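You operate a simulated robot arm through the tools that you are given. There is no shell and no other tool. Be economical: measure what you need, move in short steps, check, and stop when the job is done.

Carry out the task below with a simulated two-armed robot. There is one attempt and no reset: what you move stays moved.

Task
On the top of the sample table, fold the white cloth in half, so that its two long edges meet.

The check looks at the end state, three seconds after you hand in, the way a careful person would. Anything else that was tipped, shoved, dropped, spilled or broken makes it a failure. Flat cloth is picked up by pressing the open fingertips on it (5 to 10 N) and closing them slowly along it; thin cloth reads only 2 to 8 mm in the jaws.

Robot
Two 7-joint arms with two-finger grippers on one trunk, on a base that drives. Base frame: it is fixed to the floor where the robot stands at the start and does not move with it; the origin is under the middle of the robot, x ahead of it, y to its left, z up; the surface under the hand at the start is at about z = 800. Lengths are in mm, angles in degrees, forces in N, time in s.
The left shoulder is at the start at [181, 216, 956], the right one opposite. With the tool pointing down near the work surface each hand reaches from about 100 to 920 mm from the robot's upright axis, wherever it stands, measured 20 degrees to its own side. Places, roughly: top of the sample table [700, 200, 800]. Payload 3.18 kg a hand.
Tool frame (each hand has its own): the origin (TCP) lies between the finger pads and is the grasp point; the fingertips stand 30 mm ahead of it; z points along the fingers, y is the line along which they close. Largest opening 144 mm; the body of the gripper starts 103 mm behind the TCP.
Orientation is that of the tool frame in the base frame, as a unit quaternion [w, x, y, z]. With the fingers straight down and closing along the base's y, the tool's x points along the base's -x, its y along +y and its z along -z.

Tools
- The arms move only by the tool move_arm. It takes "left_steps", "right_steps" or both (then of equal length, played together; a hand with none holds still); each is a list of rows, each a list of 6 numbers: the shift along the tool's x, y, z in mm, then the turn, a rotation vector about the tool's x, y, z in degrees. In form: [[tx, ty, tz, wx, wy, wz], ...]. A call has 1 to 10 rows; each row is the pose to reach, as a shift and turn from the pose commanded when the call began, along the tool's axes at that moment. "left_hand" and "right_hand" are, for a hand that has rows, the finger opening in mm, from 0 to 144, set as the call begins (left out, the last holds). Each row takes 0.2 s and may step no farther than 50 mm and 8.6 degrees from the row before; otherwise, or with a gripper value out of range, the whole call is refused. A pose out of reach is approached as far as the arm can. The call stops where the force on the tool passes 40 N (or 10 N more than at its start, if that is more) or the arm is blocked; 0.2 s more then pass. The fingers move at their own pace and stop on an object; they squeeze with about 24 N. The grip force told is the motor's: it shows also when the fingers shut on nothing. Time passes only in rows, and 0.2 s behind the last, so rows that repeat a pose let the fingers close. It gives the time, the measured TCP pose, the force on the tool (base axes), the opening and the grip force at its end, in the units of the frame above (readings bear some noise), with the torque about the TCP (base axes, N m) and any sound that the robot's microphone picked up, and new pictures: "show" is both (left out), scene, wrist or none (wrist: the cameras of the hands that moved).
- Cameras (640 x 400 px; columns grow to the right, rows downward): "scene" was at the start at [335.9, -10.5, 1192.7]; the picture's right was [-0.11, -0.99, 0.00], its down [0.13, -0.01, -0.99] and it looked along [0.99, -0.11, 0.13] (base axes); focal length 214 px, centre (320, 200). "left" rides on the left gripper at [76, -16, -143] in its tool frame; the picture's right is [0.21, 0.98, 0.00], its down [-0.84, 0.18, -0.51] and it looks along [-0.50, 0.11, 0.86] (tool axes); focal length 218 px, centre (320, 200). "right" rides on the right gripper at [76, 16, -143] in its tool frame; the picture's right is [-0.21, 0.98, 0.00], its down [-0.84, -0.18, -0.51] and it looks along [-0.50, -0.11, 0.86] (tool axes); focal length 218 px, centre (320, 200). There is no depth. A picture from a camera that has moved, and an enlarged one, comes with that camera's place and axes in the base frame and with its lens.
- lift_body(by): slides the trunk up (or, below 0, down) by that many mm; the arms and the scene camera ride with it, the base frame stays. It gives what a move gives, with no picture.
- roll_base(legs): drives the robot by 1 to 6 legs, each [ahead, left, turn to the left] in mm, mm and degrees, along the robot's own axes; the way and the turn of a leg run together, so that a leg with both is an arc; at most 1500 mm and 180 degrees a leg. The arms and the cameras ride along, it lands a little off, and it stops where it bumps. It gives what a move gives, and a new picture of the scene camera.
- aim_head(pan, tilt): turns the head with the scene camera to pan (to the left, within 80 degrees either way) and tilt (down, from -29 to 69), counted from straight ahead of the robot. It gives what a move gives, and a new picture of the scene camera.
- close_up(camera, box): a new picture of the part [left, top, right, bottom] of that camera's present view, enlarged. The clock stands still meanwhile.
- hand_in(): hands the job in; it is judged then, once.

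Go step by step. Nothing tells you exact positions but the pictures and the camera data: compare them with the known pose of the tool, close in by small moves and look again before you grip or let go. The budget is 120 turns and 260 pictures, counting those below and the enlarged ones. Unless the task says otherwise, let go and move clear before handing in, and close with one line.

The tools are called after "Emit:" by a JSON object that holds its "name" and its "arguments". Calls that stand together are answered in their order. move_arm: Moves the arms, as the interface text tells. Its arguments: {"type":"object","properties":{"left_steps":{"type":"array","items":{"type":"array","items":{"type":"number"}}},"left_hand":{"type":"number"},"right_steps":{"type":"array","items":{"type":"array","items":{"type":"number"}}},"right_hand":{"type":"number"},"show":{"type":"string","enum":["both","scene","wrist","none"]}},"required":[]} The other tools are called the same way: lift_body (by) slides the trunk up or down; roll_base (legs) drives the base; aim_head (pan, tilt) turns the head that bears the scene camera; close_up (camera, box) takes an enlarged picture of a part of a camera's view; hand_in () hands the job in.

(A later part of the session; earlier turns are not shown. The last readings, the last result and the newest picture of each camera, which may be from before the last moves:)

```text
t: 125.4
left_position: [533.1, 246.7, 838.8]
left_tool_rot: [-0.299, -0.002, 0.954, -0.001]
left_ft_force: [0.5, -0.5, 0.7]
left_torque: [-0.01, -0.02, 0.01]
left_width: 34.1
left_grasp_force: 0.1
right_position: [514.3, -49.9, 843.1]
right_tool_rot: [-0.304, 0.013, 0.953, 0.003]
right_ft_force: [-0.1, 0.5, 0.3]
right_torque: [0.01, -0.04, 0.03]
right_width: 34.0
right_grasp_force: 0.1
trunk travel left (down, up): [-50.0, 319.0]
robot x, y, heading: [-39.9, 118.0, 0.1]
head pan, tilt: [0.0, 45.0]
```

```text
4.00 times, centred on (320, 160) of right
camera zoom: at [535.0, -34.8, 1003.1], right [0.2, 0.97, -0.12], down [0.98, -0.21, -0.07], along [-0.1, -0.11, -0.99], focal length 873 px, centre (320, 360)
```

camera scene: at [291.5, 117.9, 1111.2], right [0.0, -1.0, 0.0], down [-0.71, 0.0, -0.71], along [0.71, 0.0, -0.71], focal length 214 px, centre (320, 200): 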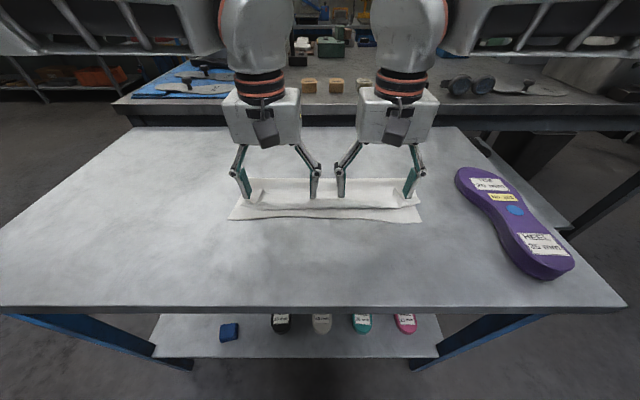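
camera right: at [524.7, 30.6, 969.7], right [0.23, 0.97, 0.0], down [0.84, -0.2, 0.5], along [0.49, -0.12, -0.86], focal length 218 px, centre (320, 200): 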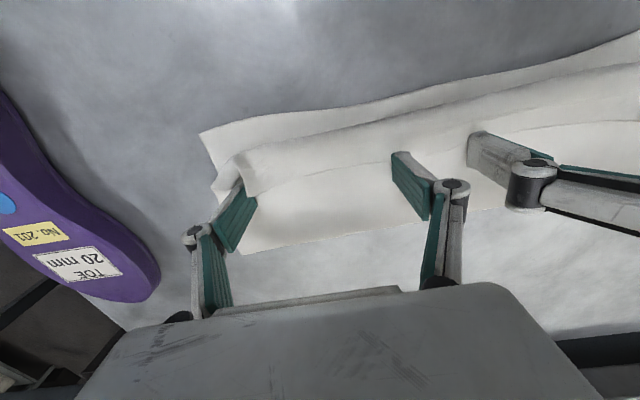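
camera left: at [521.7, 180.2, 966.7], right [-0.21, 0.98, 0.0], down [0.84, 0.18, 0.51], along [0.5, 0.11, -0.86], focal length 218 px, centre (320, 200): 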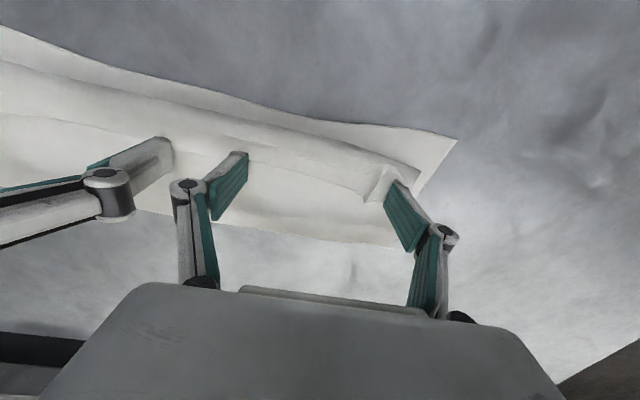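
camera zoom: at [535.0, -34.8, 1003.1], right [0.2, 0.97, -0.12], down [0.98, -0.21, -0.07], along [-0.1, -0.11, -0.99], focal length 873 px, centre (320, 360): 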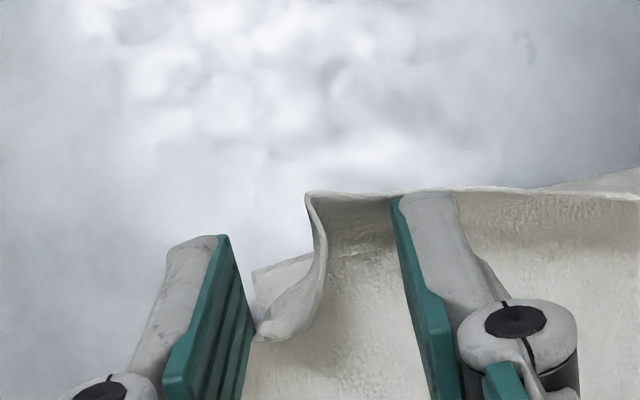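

On the right the hem already stands upright and only needs toppling toward the robot; on the left a flap still lies back. I'll pinch the left flap first.

Emit:
{"name": "move_arm", "arguments": {"left_steps": [[-1.4, 0, 2, 0, 0, 0], [-2.6, 0, 3.7, 0, 0, 0]], "left_hand": 22, "show": "none"}}

Emit:
{"name": "move_arm", "arguments": {"left_steps": [[-0.3, 0, 0.4, 0, 0, 0], [-0.6, 0, 0.8, 0, 0, 0]], "left_hand": 12, "show": "none"}}

Emit:
{"name": "move_arm", "arguments": {"left_steps": [[0, 0, 0, 0, 0, 0], [0, 0, 0, 0, 0, 0], [0, 0, 0, 0, 0, 0]], "left_hand": 0, "show": "none"}}

Emit:
{"name": "move_arm", "arguments": {"left_steps": [[4.8, 0, -6.8, 0, 0, 0], [9.5, 0, -13.6, 0, 0, 0], [14.3, 0, -20.5, 0, 0, 0]], "show": "wrist"}}

Emit:
{"name": "close_up", "arguments": {"camera": "scene", "box": [180, 160, 460, 320]}}

```text
t: 126.0
left_position: [533.8, 246.7, 834.9]
left_tool_rot: [-0.3, -0.002, 0.954, -0.001]
left_ft_force: [0.3, -0.5, 0.0]
left_torque: [0.03, 0.02, -0.02]
left_width: 21.8
left_grasp_force: 0.1
right_position: [514.4, -50.2, 840.8]
right_tool_rot: [-0.304, 0.014, 0.953, 0.003]
right_ft_force: [-0.2, 0.1, -0.6]
right_torque: [-0.02, -0.01, 0.0]
right_width: 34.2
right_grasp_force: 0.0
trunk travel left (down, up): [-50.0, 319.0]
robot x, y, heading: [-39.2, 119.7, -0.1]
head pan, tilt: [0.0, 45.0]
```

```text
t: 126.6
left_position: [533.2, 246.9, 833.8]
left_tool_rot: [-0.3, -0.002, 0.954, -0.001]
left_ft_force: [-1.0, -0.4, -0.8]
left_torque: [0.05, 0.01, -0.02]
left_width: 12.1
left_grasp_force: 0.1
right_position: [515.0, -49.9, 839.8]
right_tool_rot: [-0.304, 0.013, 0.952, 0.003]
right_ft_force: [-0.1, 0.0, 0.3]
right_torque: [0.05, 0.0, 0.01]
right_width: 33.9
right_grasp_force: 0.1
trunk travel left (down, up): [-50.0, 319.0]
robot x, y, heading: [-39.5, 117.3, 0.1]
head pan, tilt: [0.0, 45.0]
```

```text
t: 127.4
left_position: [533.3, 245.2, 833.2]
left_tool_rot: [-0.3, -0.002, 0.954, -0.001]
left_ft_force: [-0.7, -0.2, -0.8]
left_torque: [-0.02, -0.02, -0.02]
left_width: 2.9
left_grasp_force: 22.8
right_position: [514.7, -50.7, 840.9]
right_tool_rot: [-0.304, 0.013, 0.953, 0.003]
right_ft_force: [-0.6, 0.0, 0.6]
right_torque: [-0.02, 0.02, 0.01]
right_width: 33.9
right_grasp_force: 0.1
trunk travel left (down, up): [-50.0, 319.0]
robot x, y, heading: [-37.4, 119.7, -0.2]
head pan, tilt: [0.0, 45.0]
```

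```text
t: 128.2
left_position: [532.2, 246.3, 858.9]
left_tool_rot: [-0.3, -0.002, 0.954, -0.002]
left_ft_force: [0.6, 0.5, 0.5]
left_torque: [0.02, 0.01, -0.01]
left_width: 0.5
left_grasp_force: 22.2
right_position: [515.3, -50.6, 841.6]
right_tool_rot: [-0.303, 0.013, 0.953, 0.003]
right_ft_force: [0.6, 0.1, 0.0]
right_torque: [0.02, 0.01, 0.02]
right_width: 34.0
right_grasp_force: 0.1
trunk travel left (down, up): [-50.0, 319.0]
robot x, y, heading: [-40.4, 121.0, 0.2]
head pan, tilt: [0.0, 45.0]
camera left: at [550.5, 229.6, 1019.1], right [-0.18, 0.98, 0.12], down [0.98, 0.18, -0.07], along [-0.09, 0.1, -0.99], focal length 218 px, centre (320, 200)
```

left: 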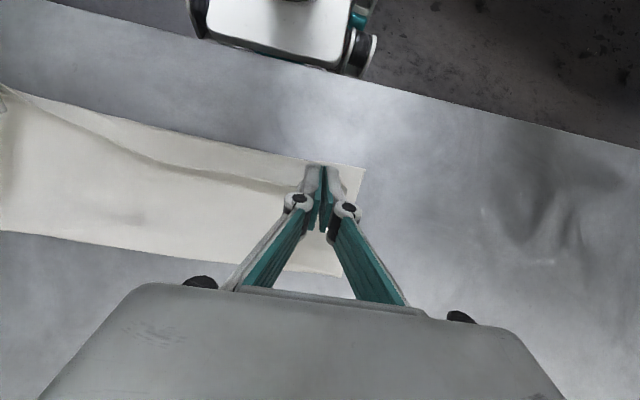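

```text
2.29 times, centred on (320, 240) of scene
camera zoom: at [291.5, 117.9, 1111.2], right [0.0, -1.0, 0.0], down [-0.71, 0.0, -0.71], along [0.71, 0.0, -0.71], focal length 490 px, centre (320, 109)
```

zoom: 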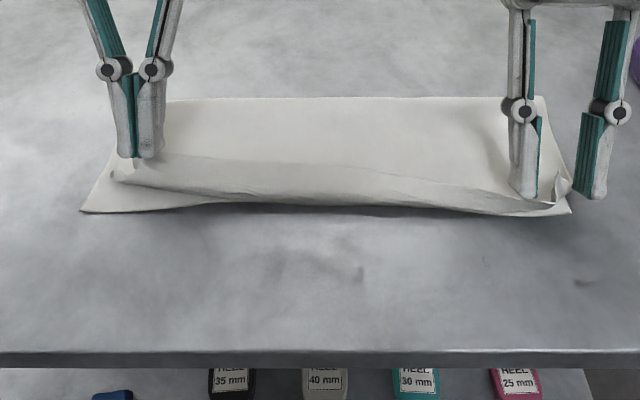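

The left flap is held. Now the left hand carries its edge up, over and toward the robot while tilting forward, and the right hand pushes the standing hem over.

Emit:
{"name": "move_arm", "arguments": {"left_steps": [[11.1, 0, -1.9, 0, -7.5, 0], [21.1, 0, -2.3, 0, -15, 0], [30.8, 0, -0.3, 0, -22.5, 0], [38.7, 0, 4, 0, -30, 0], [46.3, 0, 10.6, 0, -37.5, 0], [52.8, 0, 18.8, 0, -45, 0], [58.7, 0, 27.8, 0, -52.5, 0], [63.2, 0, 37.1, 0, -60, 0]], "right_steps": [[0, 0, 0, 0, 0, 0], [0, 0, 0, 0, 0, 0], [4.9, 0, 3.45, 0, 0, 0], [9.8, 0, 6.9, 0, 0, 0], [14.7, 0, 10.4, 0, 0, 0], [19.6, 0, 13.8, 0, 0, 0], [24.5, 0, 17.3, 0, 0, 0], [29.4, 0, 20.7, 0, 0, 0]]}}

Emit:
{"name": "close_up", "arguments": {"camera": "scene", "box": [180, 160, 460, 320]}}

```text
t: 130.0
left_position: [460.1, 245.2, 863.3]
left_tool_rot: [0.219, -0.004, 0.976, 0.0]
left_ft_force: [0.0, 0.0, -0.8]
left_torque: [0.0, -0.02, -0.01]
left_width: 0.9
left_grasp_force: 21.4
right_position: [479.2, -49.6, 841.3]
right_tool_rot: [-0.304, 0.013, 0.952, 0.002]
right_ft_force: [-0.7, -0.8, -0.1]
right_torque: [0.01, 0.01, -0.01]
right_width: 34.1
right_grasp_force: 0.1
trunk travel left (down, up): [-50.0, 319.0]
robot x, y, heading: [-41.8, 118.8, -0.1]
head pan, tilt: [0.0, 45.0]
camera scene: at [291.4, 117.7, 1111.3], right [0.0, -1.0, 0.0], down [-0.71, 0.0, -0.71], along [0.71, 0.0, -0.71], focal length 214 px, centre (320, 200)
camera right: at [499.5, -34.2, 1002.7], right [0.2, 0.97, -0.12], down [0.98, -0.21, -0.07], along [-0.1, -0.11, -0.99], focal length 218 px, centre (320, 200)
camera left: at [328.2, 228.4, 960.7], right [-0.19, 0.98, -0.09], down [0.55, 0.18, 0.82], along [0.82, 0.11, -0.57], focal length 218 px, centre (320, 200)
```

scene: 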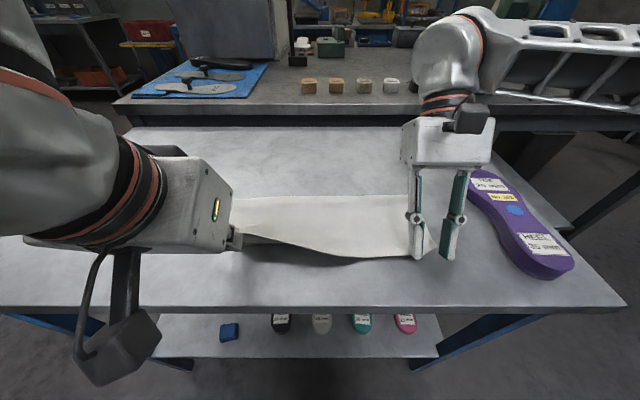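
right: 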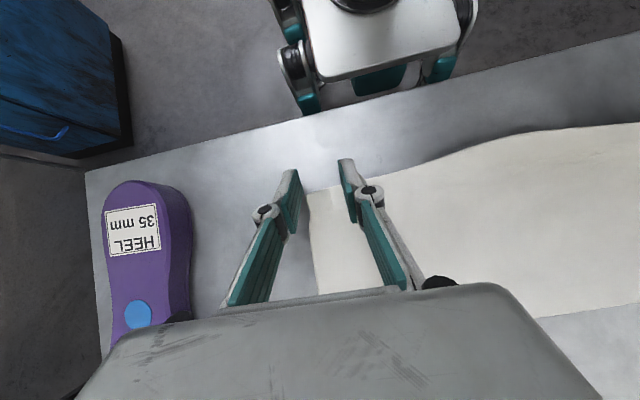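
left: 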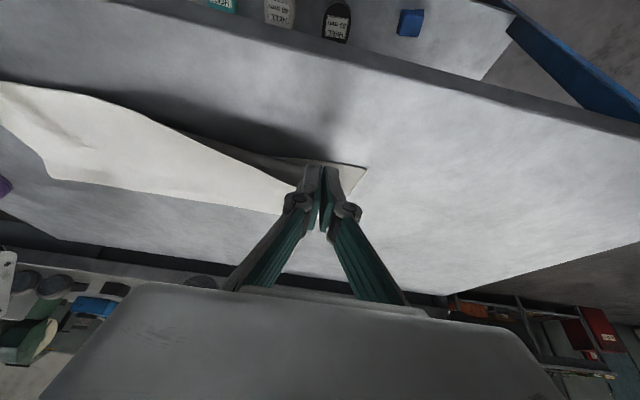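

```text
2.29 times, centred on (320, 240) of scene
camera zoom: at [291.4, 117.7, 1111.3], right [0.0, -1.0, 0.0], down [-0.71, 0.0, -0.71], along [0.71, 0.0, -0.71], focal length 490 px, centre (320, 109)
```

zoom: 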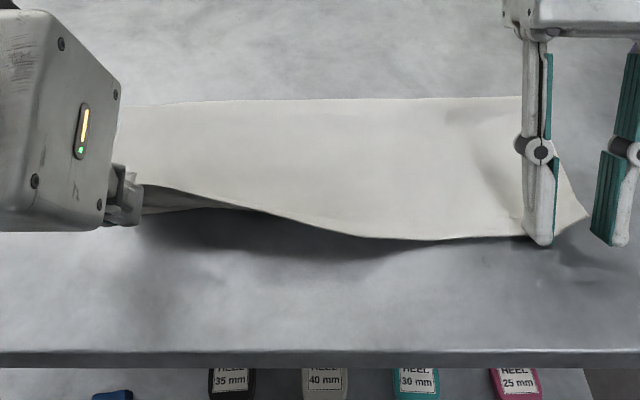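

Excellent: the hem flipped over on the right and along the middle, and the edge now lies toward the robot at x≈473. I'll lower the left corner, let go, and lift both hands away.

Emit:
{"name": "move_arm", "arguments": {"left_steps": [[4, 0, 6, 0, 0, 0], [8, 0, 12, 0, 0, 0], [12.1, 0, 18.6, 0, 0, 0], [12.1, 0, 18.6, 0, 0, 0]], "show": "none"}}

Emit:
{"name": "move_arm", "arguments": {"left_steps": [[0, 0, 0, 0, 0, 0], [0, 0, 0, 0, 0, 0], [-10, 0, -22, 0, 0, 0], [-25.6, 0, -54.2, 0, 0, 0], [-36, 0, -80, 0, 0, 0]], "left_hand": 34, "right_steps": [[0, 0, 0, 0, 0, 0], [0, 0, 0, 0, 0, 0], [14, 0, -20, 0, 0, 0], [34.5, 0, -49, 0, 0, 0], [46, 0, -65, 0, 0, 0]], "show": "none"}}

Emit:
{"name": "move_arm", "arguments": {"left_steps": [[0, 10, 0, 0, 8, 0], [0, 20, 0, 0, 16, 0], [0, 30, 0, 0, 25, 0]], "right_steps": [[0, -10, 0, 0, -8, 0], [0, -20, 0, 0, -16, 0], [0, -30, 0, 0, -24, 0]], "show": "none"}}

Emit:
{"name": "close_up", "arguments": {"camera": "scene", "box": [180, 160, 460, 320]}}

Emit:
{"name": "close_up", "arguments": {"camera": "left", "box": [0, 0, 640, 400]}}

```text
t: 131.0
left_position: [456.5, 245.6, 841.4]
left_tool_rot: [0.217, -0.002, 0.976, -0.001]
left_ft_force: [0.5, 1.3, -0.9]
left_torque: [0.01, -0.02, 0.01]
left_width: 0.8
left_grasp_force: 21.1
right_position: [479.3, -49.2, 841.9]
right_tool_rot: [-0.303, 0.013, 0.953, 0.003]
right_ft_force: [0.0, 1.1, 0.9]
right_torque: [0.0, -0.01, 0.04]
right_width: 33.8
right_grasp_force: 0.1
trunk travel left (down, up): [-50.0, 319.0]
robot x, y, heading: [-39.1, 117.7, 0.5]
head pan, tilt: [0.0, 45.0]
```

```text
t: 132.2
left_position: [456.2, 250.0, 924.8]
left_tool_rot: [0.212, -0.005, 0.977, 0.003]
left_ft_force: [-0.2, 0.4, 0.5]
left_torque: [0.0, -0.07, 0.01]
left_width: 34.0
left_grasp_force: 0.1
right_position: [480.4, -50.2, 920.4]
right_tool_rot: [-0.305, 0.012, 0.952, 0.003]
right_ft_force: [0.1, 0.6, 0.3]
right_torque: [0.01, 0.0, -0.01]
right_width: 33.9
right_grasp_force: 0.2
trunk travel left (down, up): [-50.0, 319.0]
robot x, y, heading: [-36.7, 116.2, 0.2]
head pan, tilt: [0.0, 45.0]
```

```text
refused: row 3 steps farther than a row can; nothing moved
```

```text
2.29 times, centred on (320, 240) of scene
camera zoom: at [300.4, 121.2, 1132.6], right [0.04, -1.0, 0.0], down [-0.51, -0.02, -0.86], along [0.86, 0.03, -0.51], focal length 490 px, centre (320, 109)
```

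zoom: 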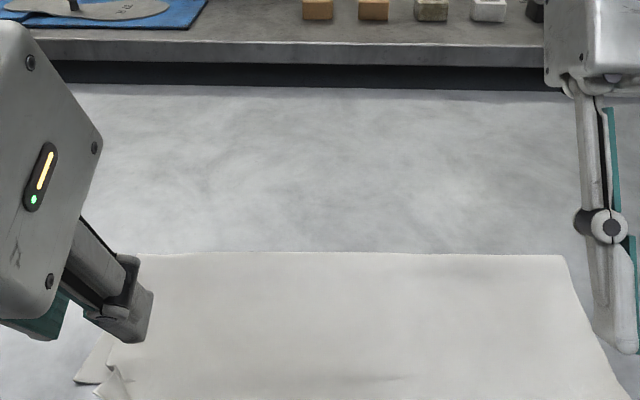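

```text
1.00 times, centred on (320, 200) of left (not enlarged: the box is as wide or as high as the picture)
camera zoom: at [326.6, 230.1, 1022.3], right [-0.2, 0.98, -0.08], down [0.55, 0.18, 0.81], along [0.81, 0.12, -0.58], focal length 218 px, centre (320, 200)
```

zoom: 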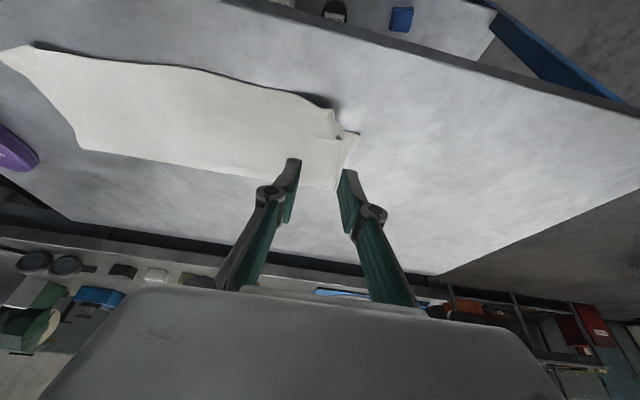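

The left wrist nudged the head slightly, so I'll move the left hand forward and outward, bring both upright, and re-aim the head.

Emit:
{"name": "move_arm", "arguments": {"left_steps": [[-13, 12, 6, 0, 6, 0], [-27, 25, 12, 0, 12, 0], [-41, 38, 18, 0, 18, 0], [-54, 50, 25, 0, 24, 0], [-54, 50, 25, 0, 24, 0]], "right_steps": [[0, -8, 0, 0, -7, 0], [0, -16, 0, 0, -14, 0], [0, -24, 0, 0, -21, 0], [0, -32, 0, 0, -28, 0], [0, -40, 0, 0, -35, 0]], "show": "none"}}

Emit:
{"name": "aim_head", "arguments": {"pan": 0, "tilt": 45}}

Emit:
{"name": "close_up", "arguments": {"camera": "scene", "box": [180, 160, 460, 320]}}

```text
t: 133.4
left_position: [514.0, 295.7, 931.5]
left_tool_rot: [0.011, -0.001, 1.0, 0.0]
left_ft_force: [0.6, 0.4, -0.3]
left_torque: [0.0, -0.02, 0.0]
left_width: 34.1
left_grasp_force: 0.0
right_position: [478.1, -90.9, 922.3]
right_tool_rot: [-0.002, 0.014, 1.0, 0.0]
right_ft_force: [0.2, 0.0, 0.1]
right_torque: [-0.03, 0.02, -0.02]
right_width: 34.1
right_grasp_force: 0.1
trunk travel left (down, up): [-50.0, 319.0]
robot x, y, heading: [-38.0, 116.9, -0.3]
head pan, tilt: [0.0, 45.0]
```

```text
t: 134.0
left_position: [514.0, 296.0, 931.0]
left_tool_rot: [0.009, -0.003, 1.0, 0.0]
left_ft_force: [-0.3, 1.0, -0.3]
left_torque: [0.06, -0.01, -0.01]
left_width: 34.0
left_grasp_force: 0.0
right_position: [478.8, -90.4, 920.9]
right_tool_rot: [-0.004, 0.015, 1.0, -0.001]
right_ft_force: [-0.2, 0.7, 0.8]
right_torque: [0.02, 0.0, -0.02]
right_width: 34.1
right_grasp_force: 0.1
trunk travel left (down, up): [-50.0, 319.0]
robot x, y, heading: [-39.2, 118.5, 0.0]
head pan, tilt: [0.0, 45.0]
camera scene: at [291.7, 117.9, 1111.1], right [0.0, -1.0, 0.0], down [-0.71, 0.0, -0.71], along [0.71, 0.0, -0.71], focal length 214 px, centre (320, 200)
```

scene: 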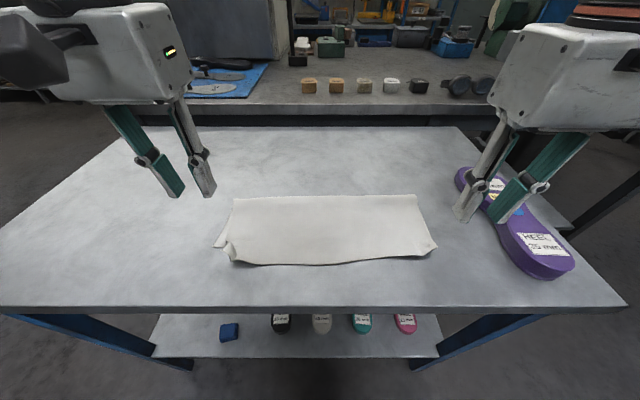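

```text
2.29 times, centred on (320, 240) of scene
camera zoom: at [291.7, 117.9, 1111.1], right [0.0, -1.0, 0.0], down [-0.71, 0.0, -0.71], along [0.71, 0.0, -0.71], focal length 490 px, centre (320, 109)
```

zoom: 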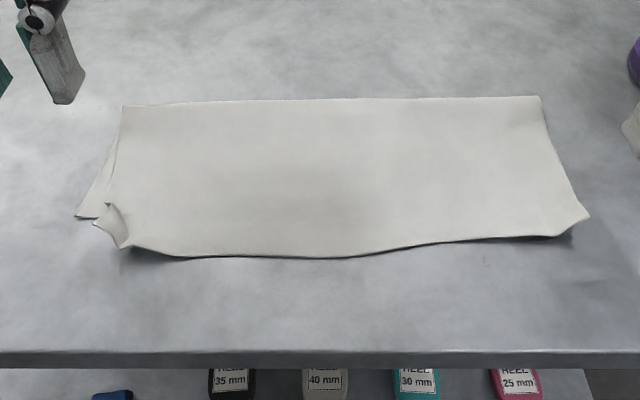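

Now the sheet is properly folded over and flat, only the top edge overshoots the lower edge (x≈460 vs 492). I'll take the top edge in its natural orientation from above, at left (461, 225) and right (474, −45), to set it back about 30 mm.

Emit:
{"name": "roll_base", "arguments": {"legs": [[-40, 0, 0]]}}

Emit:
{"name": "move_arm", "arguments": {"left_steps": [[4, -24, 20, 0, 0.5, 0], [10, -48, 45, 0, 1, 0], [16, -71, 76, 0, 1.3, 0], [16, -71, 76, 0, 1.3, 0]], "left_hand": 26, "right_steps": [[-10, 15, 20, 0, 0, 0], [-20, 30, 42, 0, 0, 0], [-32, 45, 66, 0, 0, 0], [-32, 45, 66, 0, 0, 0]], "right_hand": 26, "show": "none"}}

Emit:
{"name": "close_up", "arguments": {"camera": "left", "box": [200, 80, 440, 230]}}

Emit:
{"name": "close_up", "arguments": {"camera": "right", "box": [200, 80, 440, 230]}}

```text
t: 134.9
left_position: [474.3, 296.1, 930.9]
left_tool_rot: [0.009, -0.003, 1.0, -0.001]
left_ft_force: [0.3, -0.2, 1.4]
left_torque: [0.02, -0.01, -0.01]
left_width: 34.1
left_grasp_force: 0.0
right_position: [438.2, -89.6, 920.5]
right_tool_rot: [-0.003, 0.014, 1.0, -0.002]
right_ft_force: [-0.6, 0.1, 0.1]
right_torque: [0.0, -0.06, 0.01]
right_width: 33.9
right_grasp_force: 0.1
trunk travel left (down, up): [-50.0, 319.0]
robot x, y, heading: [-78.4, 116.1, -0.2]
head pan, tilt: [0.0, 45.0]
camera scene: at [251.4, 117.8, 1111.2], right [0.0, -1.0, 0.0], down [-0.71, 0.0, -0.71], along [0.71, 0.0, -0.71], focal length 214 px, centre (320, 200)
```

scene: 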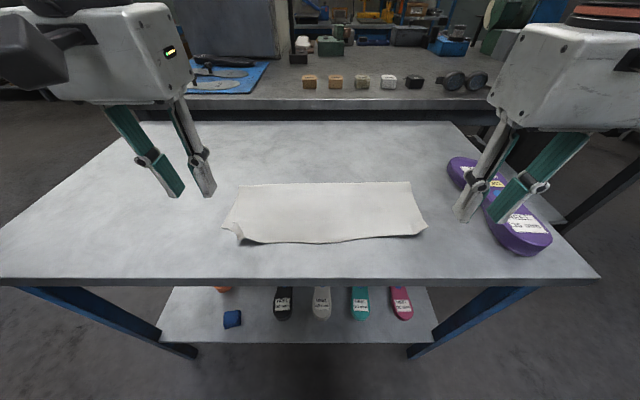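

```text
t: 135.9
left_position: [461.1, 224.7, 853.8]
left_tool_rot: [-0.001, -0.001, 1.0, -0.002]
left_ft_force: [0.0, 0.4, -0.1]
left_torque: [-0.02, -0.04, -0.05]
left_width: 26.0
left_grasp_force: 0.1
right_position: [472.0, -44.8, 856.0]
right_tool_rot: [-0.002, 0.014, 1.0, -0.001]
right_ft_force: [0.5, -0.8, 0.7]
right_torque: [0.02, -0.04, 0.03]
right_width: 26.3
right_grasp_force: 0.1
trunk travel left (down, up): [-50.0, 319.0]
robot x, y, heading: [-77.7, 113.6, -0.1]
head pan, tilt: [0.0, 45.0]
```

```text
2.67 times, centred on (320, 155) of left
camera zoom: at [383.1, 207.2, 997.1], right [-0.21, 0.98, 0.0], down [0.84, 0.18, 0.51], along [0.49, 0.11, -0.86], focal length 582 px, centre (320, 320)
```

zoom: 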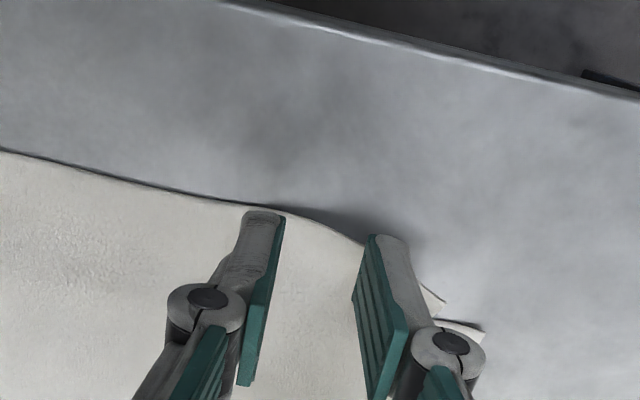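

```text
2.67 times, centred on (320, 155) of right
camera zoom: at [396.3, -27.3, 999.4], right [0.24, 0.97, 0.0], down [0.84, -0.2, 0.5], along [0.49, -0.12, -0.86], focal length 582 px, centre (320, 320)
```

zoom: 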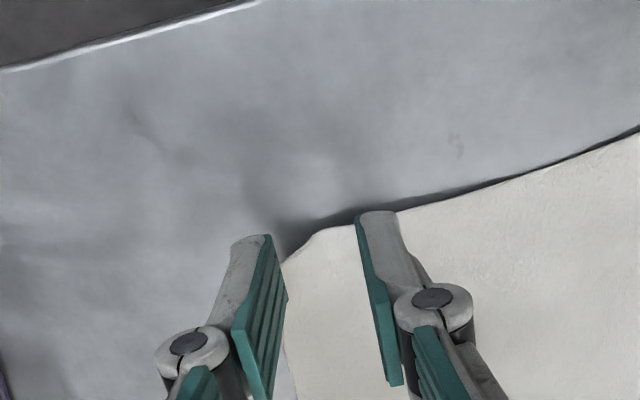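

The tips are right over the top edge. I'll shift 8 mm back for a shallow bite and lower to a light press.

Emit:
{"name": "move_arm", "arguments": {"left_steps": [[4, 0, 10, 0, 0, 0], [8, 0, 20, 0, 0, 0], [8, 0, 20, 0, 0, 0]], "right_steps": [[3, 4, 11, 0, 0, 0], [6, 8, 22, 0, 0, 0], [6, 8, 22, 0, 0, 0]], "show": "none"}}

Emit:
{"name": "move_arm", "arguments": {"left_steps": [[0, 0, 1, 0, 0, 0], [0, 0, 2, 0, 0, 0], [0, 0, 2, 0, 0, 0]], "right_steps": [[0, 0, 1, 0, 0, 0], [0, 0, 2, 0, 0, 0], [0, 0, 2, 0, 0, 0]], "show": "none"}}

Emit:
{"name": "close_up", "arguments": {"camera": "left", "box": [240, 110, 400, 210]}}

Emit:
{"name": "close_up", "arguments": {"camera": "right", "box": [240, 110, 400, 210]}}

```text
t: 136.7
left_position: [453.3, 223.6, 834.4]
left_tool_rot: [-0.002, -0.002, 1.0, -0.001]
left_ft_force: [0.0, 0.2, -0.4]
left_torque: [0.02, 0.0, -0.03]
left_width: 25.9
left_grasp_force: 0.0
right_position: [465.8, -37.9, 831.8]
right_tool_rot: [-0.004, 0.014, 1.0, -0.001]
right_ft_force: [-1.0, -0.1, 0.1]
right_torque: [0.02, -0.01, 0.0]
right_width: 26.3
right_grasp_force: 0.0
trunk travel left (down, up): [-50.0, 319.0]
robot x, y, heading: [-74.8, 121.1, -0.1]
head pan, tilt: [0.0, 45.0]
```

```text
t: 137.5
left_position: [453.3, 225.8, 832.7]
left_tool_rot: [-0.003, -0.002, 1.0, 0.0]
left_ft_force: [0.2, -1.3, -0.8]
left_torque: [0.02, 0.03, 0.0]
left_width: 26.1
left_grasp_force: 0.1
right_position: [466.9, -37.8, 831.9]
right_tool_rot: [-0.003, 0.013, 1.0, 0.0]
right_ft_force: [1.0, -0.1, 2.6]
right_torque: [0.04, -0.01, 0.05]
right_width: 25.8
right_grasp_force: 0.1
trunk travel left (down, up): [-50.0, 319.0]
robot x, y, heading: [-81.2, 120.7, 0.1]
head pan, tilt: [0.0, 45.0]
```

```text
4.00 times, centred on (320, 160) of left
camera zoom: at [375.5, 207.8, 974.5], right [-0.21, 0.98, 0.0], down [0.84, 0.18, 0.5], along [0.49, 0.11, -0.86], focal length 873 px, centre (320, 360)
```

zoom: 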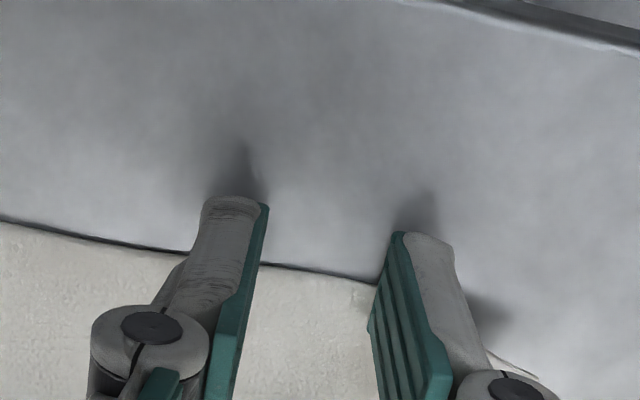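

```text
4.00 times, centred on (320, 160) of right
camera zoom: at [390.5, -19.7, 975.0], right [0.24, 0.97, 0.0], down [0.84, -0.2, 0.5], along [0.49, -0.12, -0.86], focal length 873 px, centre (320, 360)
```

zoom: 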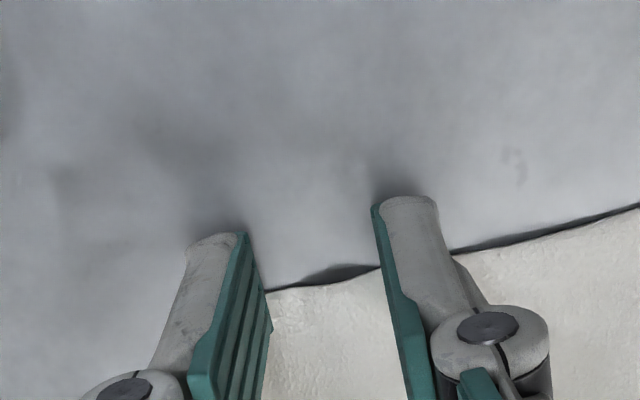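

Overlap is about 9 mm on both. I'll press a bit more, close slowly and lift to check.

Emit:
{"name": "move_arm", "arguments": {"left_steps": [[0, 0, 1, 0, 0, 0], [0, 0, 2.2, 0, 0, 0]], "right_steps": [[0, 0, 0.5, 0, 0, 0], [0, 0, 0.8, 0, 0, 0]], "show": "none"}}

Emit:
{"name": "move_arm", "arguments": {"left_steps": [[0, 0, 0.4, 0, 0, 0], [0, 0, 0.4, 0, 0, 0]], "left_hand": 19, "right_steps": [[0, 0, 0.4, 0, 0, 0], [0, 0, 0.4, 0, 0, 0]], "right_hand": 19, "show": "none"}}

Emit:
{"name": "move_arm", "arguments": {"left_steps": [[0, 0, 0.5, 0, 0, 0], [0, 0, 0.5, 0, 0, 0]], "left_hand": 11, "right_steps": [[0, 0, 0.5, 0, 0, 0], [0, 0, 0.5, 0, 0, 0]], "right_hand": 11, "show": "none"}}

Emit:
{"name": "move_arm", "arguments": {"left_steps": [[0, 0, 0.5, 0, 0, 0], [0, 0, 0.5, 0, 0, 0], [0, 0, 0.5, 0, 0, 0]], "left_hand": 0, "right_steps": [[0, 0, 0.5, 0, 0, 0], [0, 0, 0.5, 0, 0, 0], [0, 0, 0.5, 0, 0, 0]], "right_hand": 0, "show": "wrist"}}

```text
t: 138.1
left_position: [453.4, 225.3, 829.7]
left_tool_rot: [0.0, -0.003, 1.0, -0.001]
left_ft_force: [-0.3, 0.0, 3.9]
left_torque: [0.03, -0.05, -0.01]
left_width: 25.7
left_grasp_force: 0.1
right_position: [465.2, -38.8, 830.2]
right_tool_rot: [-0.003, 0.014, 1.0, -0.001]
right_ft_force: [1.5, 0.8, 6.3]
right_torque: [0.09, -0.09, -0.04]
right_width: 26.0
right_grasp_force: 0.0
trunk travel left (down, up): [-50.0, 319.0]
robot x, y, heading: [-81.6, 119.9, -0.1]
head pan, tilt: [0.0, 45.0]
```

```text
t: 138.7
left_position: [451.4, 224.3, 830.5]
left_tool_rot: [-0.001, -0.002, 1.0, -0.001]
left_ft_force: [-0.2, 0.3, 2.6]
left_torque: [0.0, -0.05, -0.01]
left_width: 17.7
left_grasp_force: 0.0
right_position: [465.0, -38.2, 830.4]
right_tool_rot: [-0.004, 0.013, 1.0, -0.001]
right_ft_force: [0.7, -0.8, 8.7]
right_torque: [0.03, -0.05, 0.0]
right_width: 17.4
right_grasp_force: 0.1
trunk travel left (down, up): [-50.0, 319.0]
robot x, y, heading: [-80.2, 120.0, 0.2]
head pan, tilt: [0.0, 45.0]
```

```text
t: 139.3
left_position: [452.0, 224.1, 829.8]
left_tool_rot: [-0.002, -0.003, 1.0, -0.001]
left_ft_force: [1.1, 0.7, 2.5]
left_torque: [0.02, -0.03, -0.02]
left_width: 9.6
left_grasp_force: 0.1
right_position: [465.8, -37.9, 828.8]
right_tool_rot: [-0.003, 0.014, 1.0, -0.002]
right_ft_force: [-0.2, -0.2, 7.7]
right_torque: [0.02, -0.05, -0.01]
right_width: 9.3
right_grasp_force: 0.1
trunk travel left (down, up): [-50.0, 319.0]
robot x, y, heading: [-79.2, 117.8, -0.2]
head pan, tilt: [0.0, 45.0]
```

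```text
t: 140.1
left_position: [452.3, 225.0, 828.7]
left_tool_rot: [-0.002, -0.003, 1.0, -0.001]
left_ft_force: [0.1, 0.3, -1.6]
left_torque: [-0.02, -0.03, 0.02]
left_width: 0.4
left_grasp_force: 23.6
right_position: [463.9, -38.5, 828.3]
right_tool_rot: [-0.004, 0.014, 1.0, -0.001]
right_ft_force: [0.7, 0.9, 5.3]
right_torque: [-0.02, -0.03, 0.01]
right_width: 3.2
right_grasp_force: 30.2
trunk travel left (down, up): [-50.0, 319.0]
robot x, y, heading: [-78.9, 118.5, -0.1]
head pan, tilt: [0.0, 45.0]
camera right: at [390.1, -19.9, 972.6], right [0.24, 0.97, 0.0], down [0.84, -0.2, 0.5], along [0.49, -0.12, -0.86], focal length 218 px, centre (320, 200)
camera left: at [375.0, 208.2, 971.2], right [-0.21, 0.98, 0.0], down [0.84, 0.18, 0.5], along [0.49, 0.11, -0.86], focal length 218 px, centre (320, 200)
```

right: 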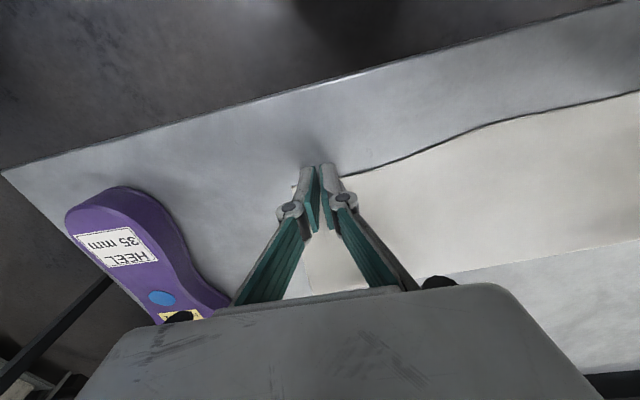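
left: 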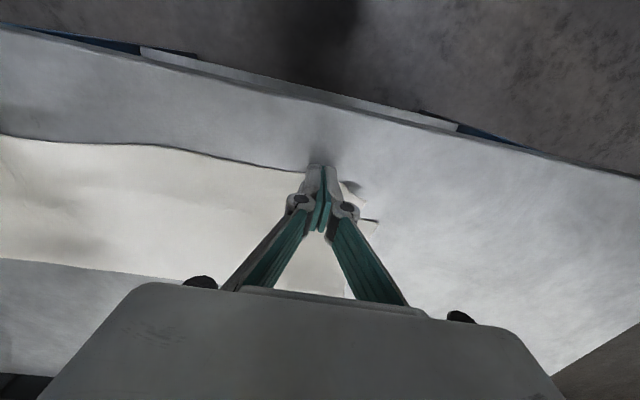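

Emit:
{"name": "move_arm", "arguments": {"left_steps": [[0, 0, -8, 0, 0, 0], [0, 0, -18, 0, 0, 0], [-3, 0, -28, 0, 0, 0]], "right_steps": [[0, 0, -8, 0, 0, 0], [0, 0, -18, 0, 0, 0], [-3, 0, -28, 0, 0, 0]], "show": "scene"}}

Emit:
{"name": "close_up", "arguments": {"camera": "left", "box": [200, 80, 440, 230]}}

Emit:
{"name": "close_up", "arguments": {"camera": "right", "box": [200, 80, 440, 230]}}

```text
t: 140.9
left_position: [456.2, 225.1, 857.5]
left_tool_rot: [-0.001, -0.002, 1.0, -0.001]
left_ft_force: [-0.2, -0.1, 0.4]
left_torque: [0.01, -0.02, 0.0]
left_width: 0.0
left_grasp_force: 24.6
right_position: [469.1, -38.8, 856.4]
right_tool_rot: [-0.004, 0.014, 1.0, -0.002]
right_ft_force: [0.5, 0.4, -1.2]
right_torque: [-0.01, 0.0, 0.0]
right_width: 2.7
right_grasp_force: 21.4
trunk travel left (down, up): [-50.0, 319.0]
robot x, y, heading: [-76.9, 122.7, 0.1]
head pan, tilt: [0.0, 45.0]
camera scene: at [251.7, 117.8, 1111.2], right [0.0, -1.0, 0.0], down [-0.71, 0.0, -0.71], along [0.71, 0.0, -0.71], focal length 214 px, centre (320, 200)
```

scene: 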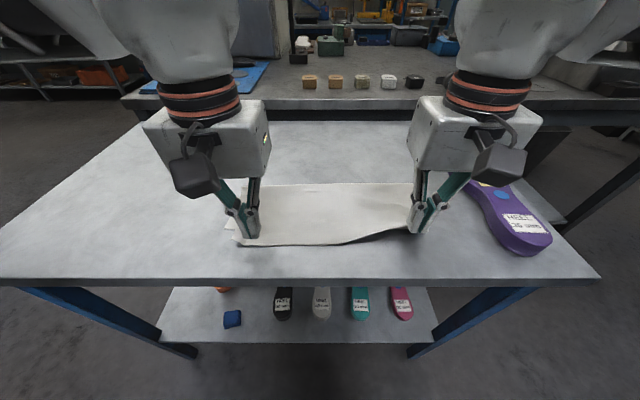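

```text
2.67 times, centred on (320, 155) of left
camera zoom: at [378.4, 208.0, 999.7], right [-0.21, 0.98, 0.0], down [0.84, 0.18, 0.51], along [0.49, 0.11, -0.86], focal length 582 px, centre (320, 320)
```

zoom: 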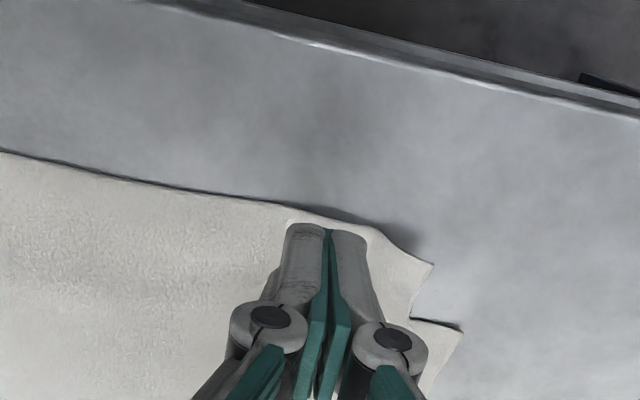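

```text
2.67 times, centred on (320, 155) of right
camera zoom: at [393.4, -20.0, 1000.6], right [0.24, 0.97, 0.0], down [0.84, -0.2, 0.5], along [0.49, -0.12, -0.86], focal length 582 px, centre (320, 320)
```

zoom: 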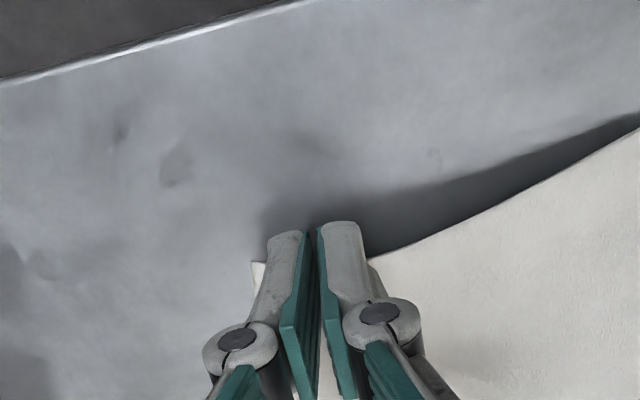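

The right hand holds the edge; the left slipped off. I'll retry the left with a firmer press.

Emit:
{"name": "move_arm", "arguments": {"left_steps": [[0, 0, 0, 0, 0, 0], [0, 0, 14, 0, 0, 0], [0, 0, 26, 0, 0, 0], [0, 0, 28.5, 0, 0, 0]], "left_hand": 32, "show": "none"}}

Emit:
{"name": "move_arm", "arguments": {"left_steps": [[0, 0, 0.7, 0, 0, 0], [0, 0, 1.2, 0, 0, 0]], "left_hand": 28, "show": "none"}}

Emit:
{"name": "move_arm", "arguments": {"left_steps": [[0, 0, 0.4, 0, 0, 0], [0, 0, 0.6, 0, 0, 0]], "left_hand": 22, "show": "none"}}

```text
t: 141.9
left_position: [455.5, 225.2, 831.5]
left_tool_rot: [0.001, -0.003, 1.0, -0.002]
left_ft_force: [1.5, 3.0, 19.0]
left_torque: [0.36, -0.08, -0.02]
left_width: 32.0
left_grasp_force: 0.1
right_position: [467.8, -38.4, 858.5]
right_tool_rot: [-0.002, 0.013, 1.0, -0.001]
right_ft_force: [-1.1, 0.2, -1.0]
right_torque: [-0.01, -0.01, 0.02]
right_width: 4.0
right_grasp_force: 30.1
trunk travel left (down, up): [-50.0, 319.0]
robot x, y, heading: [-78.0, 118.8, 0.1]
head pan, tilt: [0.0, 45.0]
```

```text
t: 142.5
left_position: [454.9, 224.7, 828.9]
left_tool_rot: [0.001, -0.002, 1.0, -0.002]
left_ft_force: [2.1, -0.9, 27.9]
left_torque: [-0.24, -0.12, 0.03]
left_width: 25.5
left_grasp_force: 0.0
right_position: [467.4, -38.6, 857.7]
right_tool_rot: [-0.002, 0.014, 1.0, 0.0]
right_ft_force: [-0.5, 1.1, -1.0]
right_torque: [0.01, 0.01, 0.03]
right_width: 3.6
right_grasp_force: 25.4
trunk travel left (down, up): [-50.0, 319.0]
robot x, y, heading: [-82.1, 118.0, -0.1]
head pan, tilt: [0.0, 45.0]
```

```text
t: 143.1
left_position: [455.5, 223.5, 829.6]
left_tool_rot: [0.002, -0.002, 1.0, -0.001]
left_ft_force: [2.5, -2.8, 37.5]
left_torque: [-0.43, -0.16, -0.02]
left_width: 19.7
left_grasp_force: 0.0
right_position: [467.5, -37.9, 858.2]
right_tool_rot: [-0.001, 0.014, 1.0, -0.001]
right_ft_force: [-0.7, 3.3, 0.4]
right_torque: [0.18, 0.0, 0.03]
right_width: 0.4
right_grasp_force: 22.9
trunk travel left (down, up): [-50.0, 319.0]
robot x, y, heading: [-81.6, 117.1, -0.2]
head pan, tilt: [0.0, 45.0]
```

That press is too strong (37 N); I'll back off to about 10 N and close.

Emit:
{"name": "move_arm", "arguments": {"left_steps": [[0, 0, -2.6, 0, 0, 0], [0, 0, -2.6, 0, 0, 0]], "left_hand": 16, "show": "none"}}

Emit:
{"name": "move_arm", "arguments": {"left_steps": [[0, 0, 0.3, 0, 0, 0], [0, 0, 0.3, 0, 0, 0]], "left_hand": 9, "show": "none"}}

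Emit:
{"name": "move_arm", "arguments": {"left_steps": [[0, 0, 0.4, 0, 0, 0], [0, 0, 0.4, 0, 0, 0], [0, 0, 0.4, 0, 0, 0]], "left_hand": 0, "show": "none"}}

Emit:
{"name": "move_arm", "arguments": {"left_steps": [[0, 0, -8, 0, 0, 0], [0, 0, -18, 0, 0, 0], [0, 0, -28, 0, 0, 0]], "show": "none"}}

Emit:
{"name": "close_up", "arguments": {"camera": "left", "box": [200, 80, 440, 230]}}

```text
t: 143.7
left_position: [453.7, 225.3, 829.5]
left_tool_rot: [-0.002, -0.003, 1.0, -0.001]
left_ft_force: [0.8, -3.7, 25.1]
left_torque: [-0.29, -0.08, -0.01]
left_width: 15.0
left_grasp_force: 0.0
right_position: [468.0, -38.5, 856.4]
right_tool_rot: [-0.003, 0.015, 1.0, -0.001]
right_ft_force: [0.1, 5.3, -0.2]
right_torque: [0.12, 0.02, 0.06]
right_width: 2.0
right_grasp_force: 20.4
trunk travel left (down, up): [-50.0, 319.0]
robot x, y, heading: [-82.6, 118.8, 0.2]
head pan, tilt: [0.0, 45.0]
```

```text
t: 144.3
left_position: [454.4, 225.3, 829.1]
left_tool_rot: [0.0, -0.002, 1.0, -0.001]
left_ft_force: [-1.6, -6.8, 19.1]
left_torque: [-0.22, -0.03, 0.01]
left_width: 9.4
left_grasp_force: 0.1
right_position: [466.7, -38.9, 857.2]
right_tool_rot: [-0.003, 0.014, 1.0, -0.001]
right_ft_force: [0.1, 7.8, -2.0]
right_torque: [0.17, 0.04, 0.09]
right_width: 3.4
right_grasp_force: 29.1
trunk travel left (down, up): [-50.0, 319.0]
robot x, y, heading: [-79.4, 122.8, 0.2]
head pan, tilt: [0.0, 45.0]
```

```text
t: 145.1
left_position: [454.5, 225.2, 828.2]
left_tool_rot: [-0.001, -0.001, 1.0, -0.002]
left_ft_force: [-0.1, -8.4, 17.2]
left_torque: [-0.25, -0.01, 0.03]
left_width: 3.0
left_grasp_force: 23.7
right_position: [468.7, -38.0, 856.4]
right_tool_rot: [-0.002, 0.014, 1.0, 0.0]
right_ft_force: [-0.5, 7.9, -1.6]
right_torque: [0.21, 0.01, 0.09]
right_width: 1.4
right_grasp_force: 20.4
trunk travel left (down, up): [-50.0, 319.0]
robot x, y, heading: [-79.6, 119.2, 0.0]
head pan, tilt: [0.0, 45.0]
```

```text
t: 145.9
left_position: [454.9, 225.9, 856.4]
left_tool_rot: [-0.001, -0.002, 1.0, -0.001]
left_ft_force: [1.1, -8.1, 0.7]
left_torque: [-0.23, -0.04, 0.04]
left_width: 2.2
left_grasp_force: 21.4
right_position: [467.6, -38.5, 856.2]
right_tool_rot: [-0.003, 0.014, 1.0, -0.001]
right_ft_force: [-0.7, 7.6, -0.8]
right_torque: [0.2, 0.01, 0.1]
right_width: 3.3
right_grasp_force: 28.7
trunk travel left (down, up): [-50.0, 319.0]
robot x, y, heading: [-79.6, 118.4, 0.2]
head pan, tilt: [0.0, 45.0]
```

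```text
2.67 times, centred on (320, 155) of left
camera zoom: at [378.8, 208.2, 998.3], right [-0.21, 0.98, 0.0], down [0.84, 0.18, 0.5], along [0.49, 0.11, -0.86], focal length 582 px, centre (320, 320)
```

zoom: 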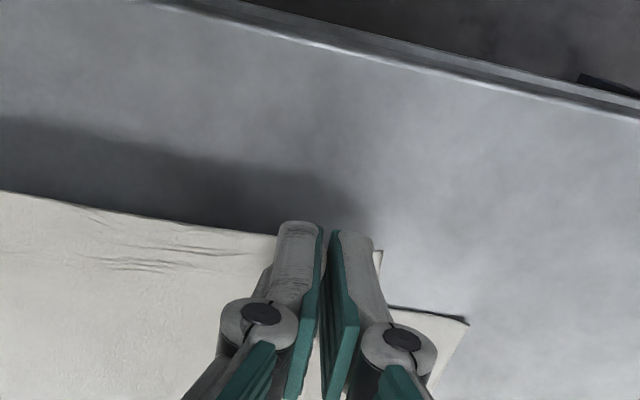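

Both hands hold the edge now. I'll lift it up and forward over the fold line to peel the sheet to x≈624, then check before laying it back at x≈492.

Emit:
{"name": "move_arm", "arguments": {"left_steps": [[-15, -3, -35, 0, 0, 0], [-45, -5, -65, 0, 0, 0], [-85, -5, -88, 0, 0, 0], [-125, -5, -98, 0, 0, 0], [-160, -5, -100, 0, 0, 0], [-185, -5, -99, 0, 0, 0], [-185, -5, -99, 0, 0, 0]], "right_steps": [[-15, 3, -35, 0, 0, 0], [-45, 5, -65, 0, 0, 0], [-85, 5, -88, 0, 0, 0], [-120, 5, -98, 0, 0, 0], [-150, 5, -100, 0, 0, 0], [-173, 5, -99, 0, 0, 0], [-173, 5, -99, 0, 0, 0]], "show": "scene"}}

Emit:
{"name": "close_up", "arguments": {"camera": "scene", "box": [190, 120, 450, 270]}}

```text
t: 147.5
left_position: [641.8, 221.4, 954.4]
left_tool_rot: [-0.001, -0.002, 1.0, -0.001]
left_ft_force: [-0.1, -0.9, -0.8]
left_torque: [-0.09, 0.01, 0.04]
left_width: 4.2
left_grasp_force: 31.0
right_position: [642.0, -37.0, 955.0]
right_tool_rot: [-0.003, 0.014, 1.0, -0.001]
right_ft_force: [0.2, 0.6, 1.1]
right_torque: [-0.03, -0.05, 0.0]
right_width: 0.8
right_grasp_force: 19.6
trunk travel left (down, up): [-50.0, 319.0]
robot x, y, heading: [-78.7, 117.6, 0.0]
head pan, tilt: [0.0, 45.0]
camera scene: at [251.5, 117.8, 1111.4], right [0.0, -1.0, 0.0], down [-0.71, 0.0, -0.71], along [0.71, 0.0, -0.71], focal length 214 px, centre (320, 200)
```

scene: 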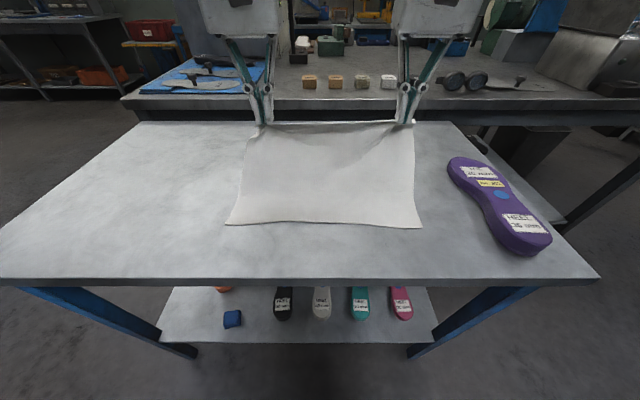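

```text
2.46 times, centred on (320, 195) of scene
camera zoom: at [251.5, 117.8, 1111.4], right [0.0, -1.0, 0.0], down [-0.71, 0.0, -0.71], along [0.71, 0.0, -0.71], focal length 528 px, centre (320, 212)
```

zoom: 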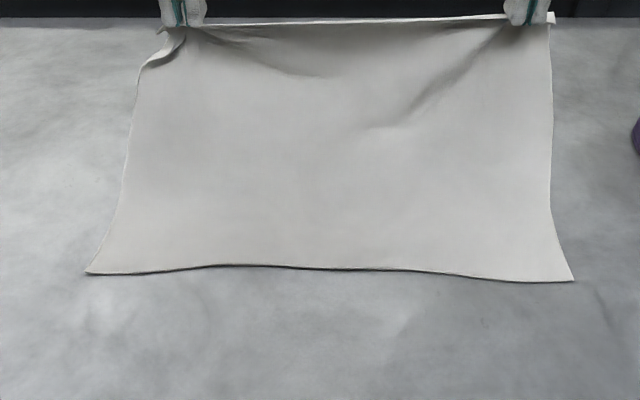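

The sheet is fully open and natural now, with the lower edge at x≈498 (left) and 492 (right). I'll lay the top edge back down along the arc to meet it.

Emit:
{"name": "move_arm", "arguments": {"left_steps": [[20, 0, 2, 0, 0, 0], [42, 0, 6, 0, 0, 0], [62, 0, 14, 0, 0, 0], [80, 0, 26, 0, 0, 0], [96, 0, 40, 0, 0, 0], [110, 0, 56, 0, 0, 0], [122, 0, 73, 0, 0, 0], [132, 0, 90, 0, 0, 0], [139, 0, 105, 0, 0, 0], [143, 0, 112, 0, 0, 0]], "right_steps": [[20, 0, 2, 0, 0, 0], [42, 0, 6, 0, 0, 0], [62, 0, 14, 0, 0, 0], [81, 0, 26, 0, 0, 0], [98, 0, 40, 0, 0, 0], [113, 0, 56, 0, 0, 0], [126, 0, 73, 0, 0, 0], [137, 0, 90, 0, 0, 0], [144, 0, 105, 0, 0, 0], [148, 0, 112, 0, 0, 0]], "show": "scene"}}

Emit:
{"name": "close_up", "arguments": {"camera": "scene", "box": [190, 150, 450, 300]}}

Emit:
{"name": "close_up", "arguments": {"camera": "left", "box": [160, 60, 480, 260]}}

Emit:
{"name": "close_up", "arguments": {"camera": "right", "box": [160, 60, 480, 260]}}

```text
t: 149.7
left_position: [496.9, 220.1, 842.9]
left_tool_rot: [-0.001, -0.003, 1.0, -0.001]
left_ft_force: [0.1, -0.1, 1.1]
left_torque: [-0.02, -0.02, 0.01]
left_width: 4.0
left_grasp_force: 19.8
right_position: [494.8, -33.0, 843.5]
right_tool_rot: [-0.003, 0.013, 1.0, -0.002]
right_ft_force: [0.1, 1.1, -0.6]
right_torque: [0.02, 0.06, -0.02]
right_width: 3.9
right_grasp_force: 30.3
trunk travel left (down, up): [-50.0, 319.0]
robot x, y, heading: [-80.1, 117.1, -0.0]
head pan, tilt: [0.0, 45.0]
camera scene: at [251.9, 117.7, 1111.2], right [0.0, -1.0, 0.0], down [-0.71, 0.0, -0.71], along [0.71, 0.0, -0.71], focal length 214 px, centre (320, 200)
```

scene: 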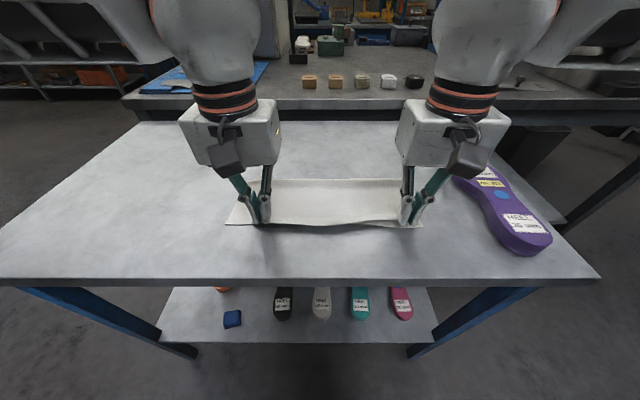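

```text
2.46 times, centred on (320, 225) of scene
camera zoom: at [251.9, 117.7, 1111.2], right [0.0, -1.0, 0.0], down [-0.71, 0.0, -0.71], along [0.71, 0.0, -0.71], focal length 528 px, centre (320, 138)
```

zoom: 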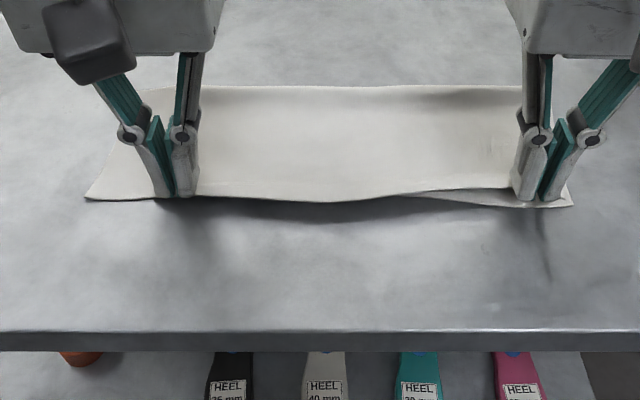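

```text
2.00 times, centred on (320, 160) of left
camera zoom: at [420.3, 203.0, 985.5], right [-0.21, 0.98, 0.0], down [0.84, 0.18, 0.5], along [0.49, 0.11, -0.86], focal length 436 px, centre (320, 280)
```

zoom: 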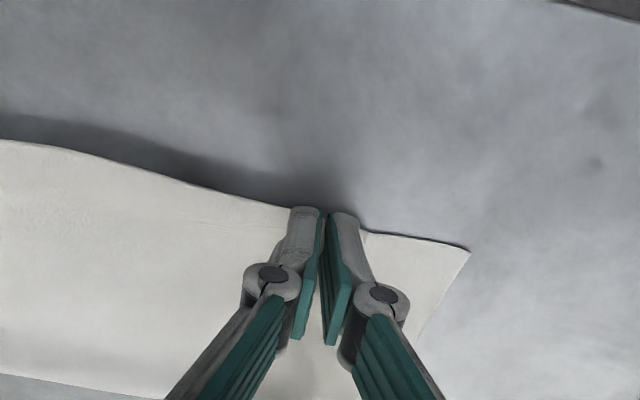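

```text
2.00 times, centred on (320, 160) of right
camera zoom: at [419.1, -15.2, 987.7], right [0.24, 0.97, 0.0], down [0.84, -0.2, 0.5], along [0.49, -0.12, -0.86], focal length 436 px, centre (320, 280)
```

zoom: 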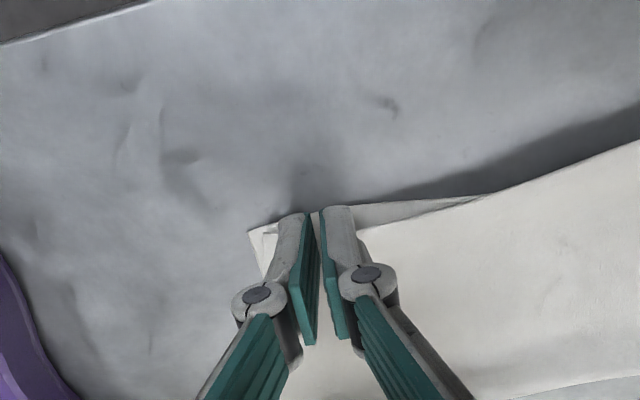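

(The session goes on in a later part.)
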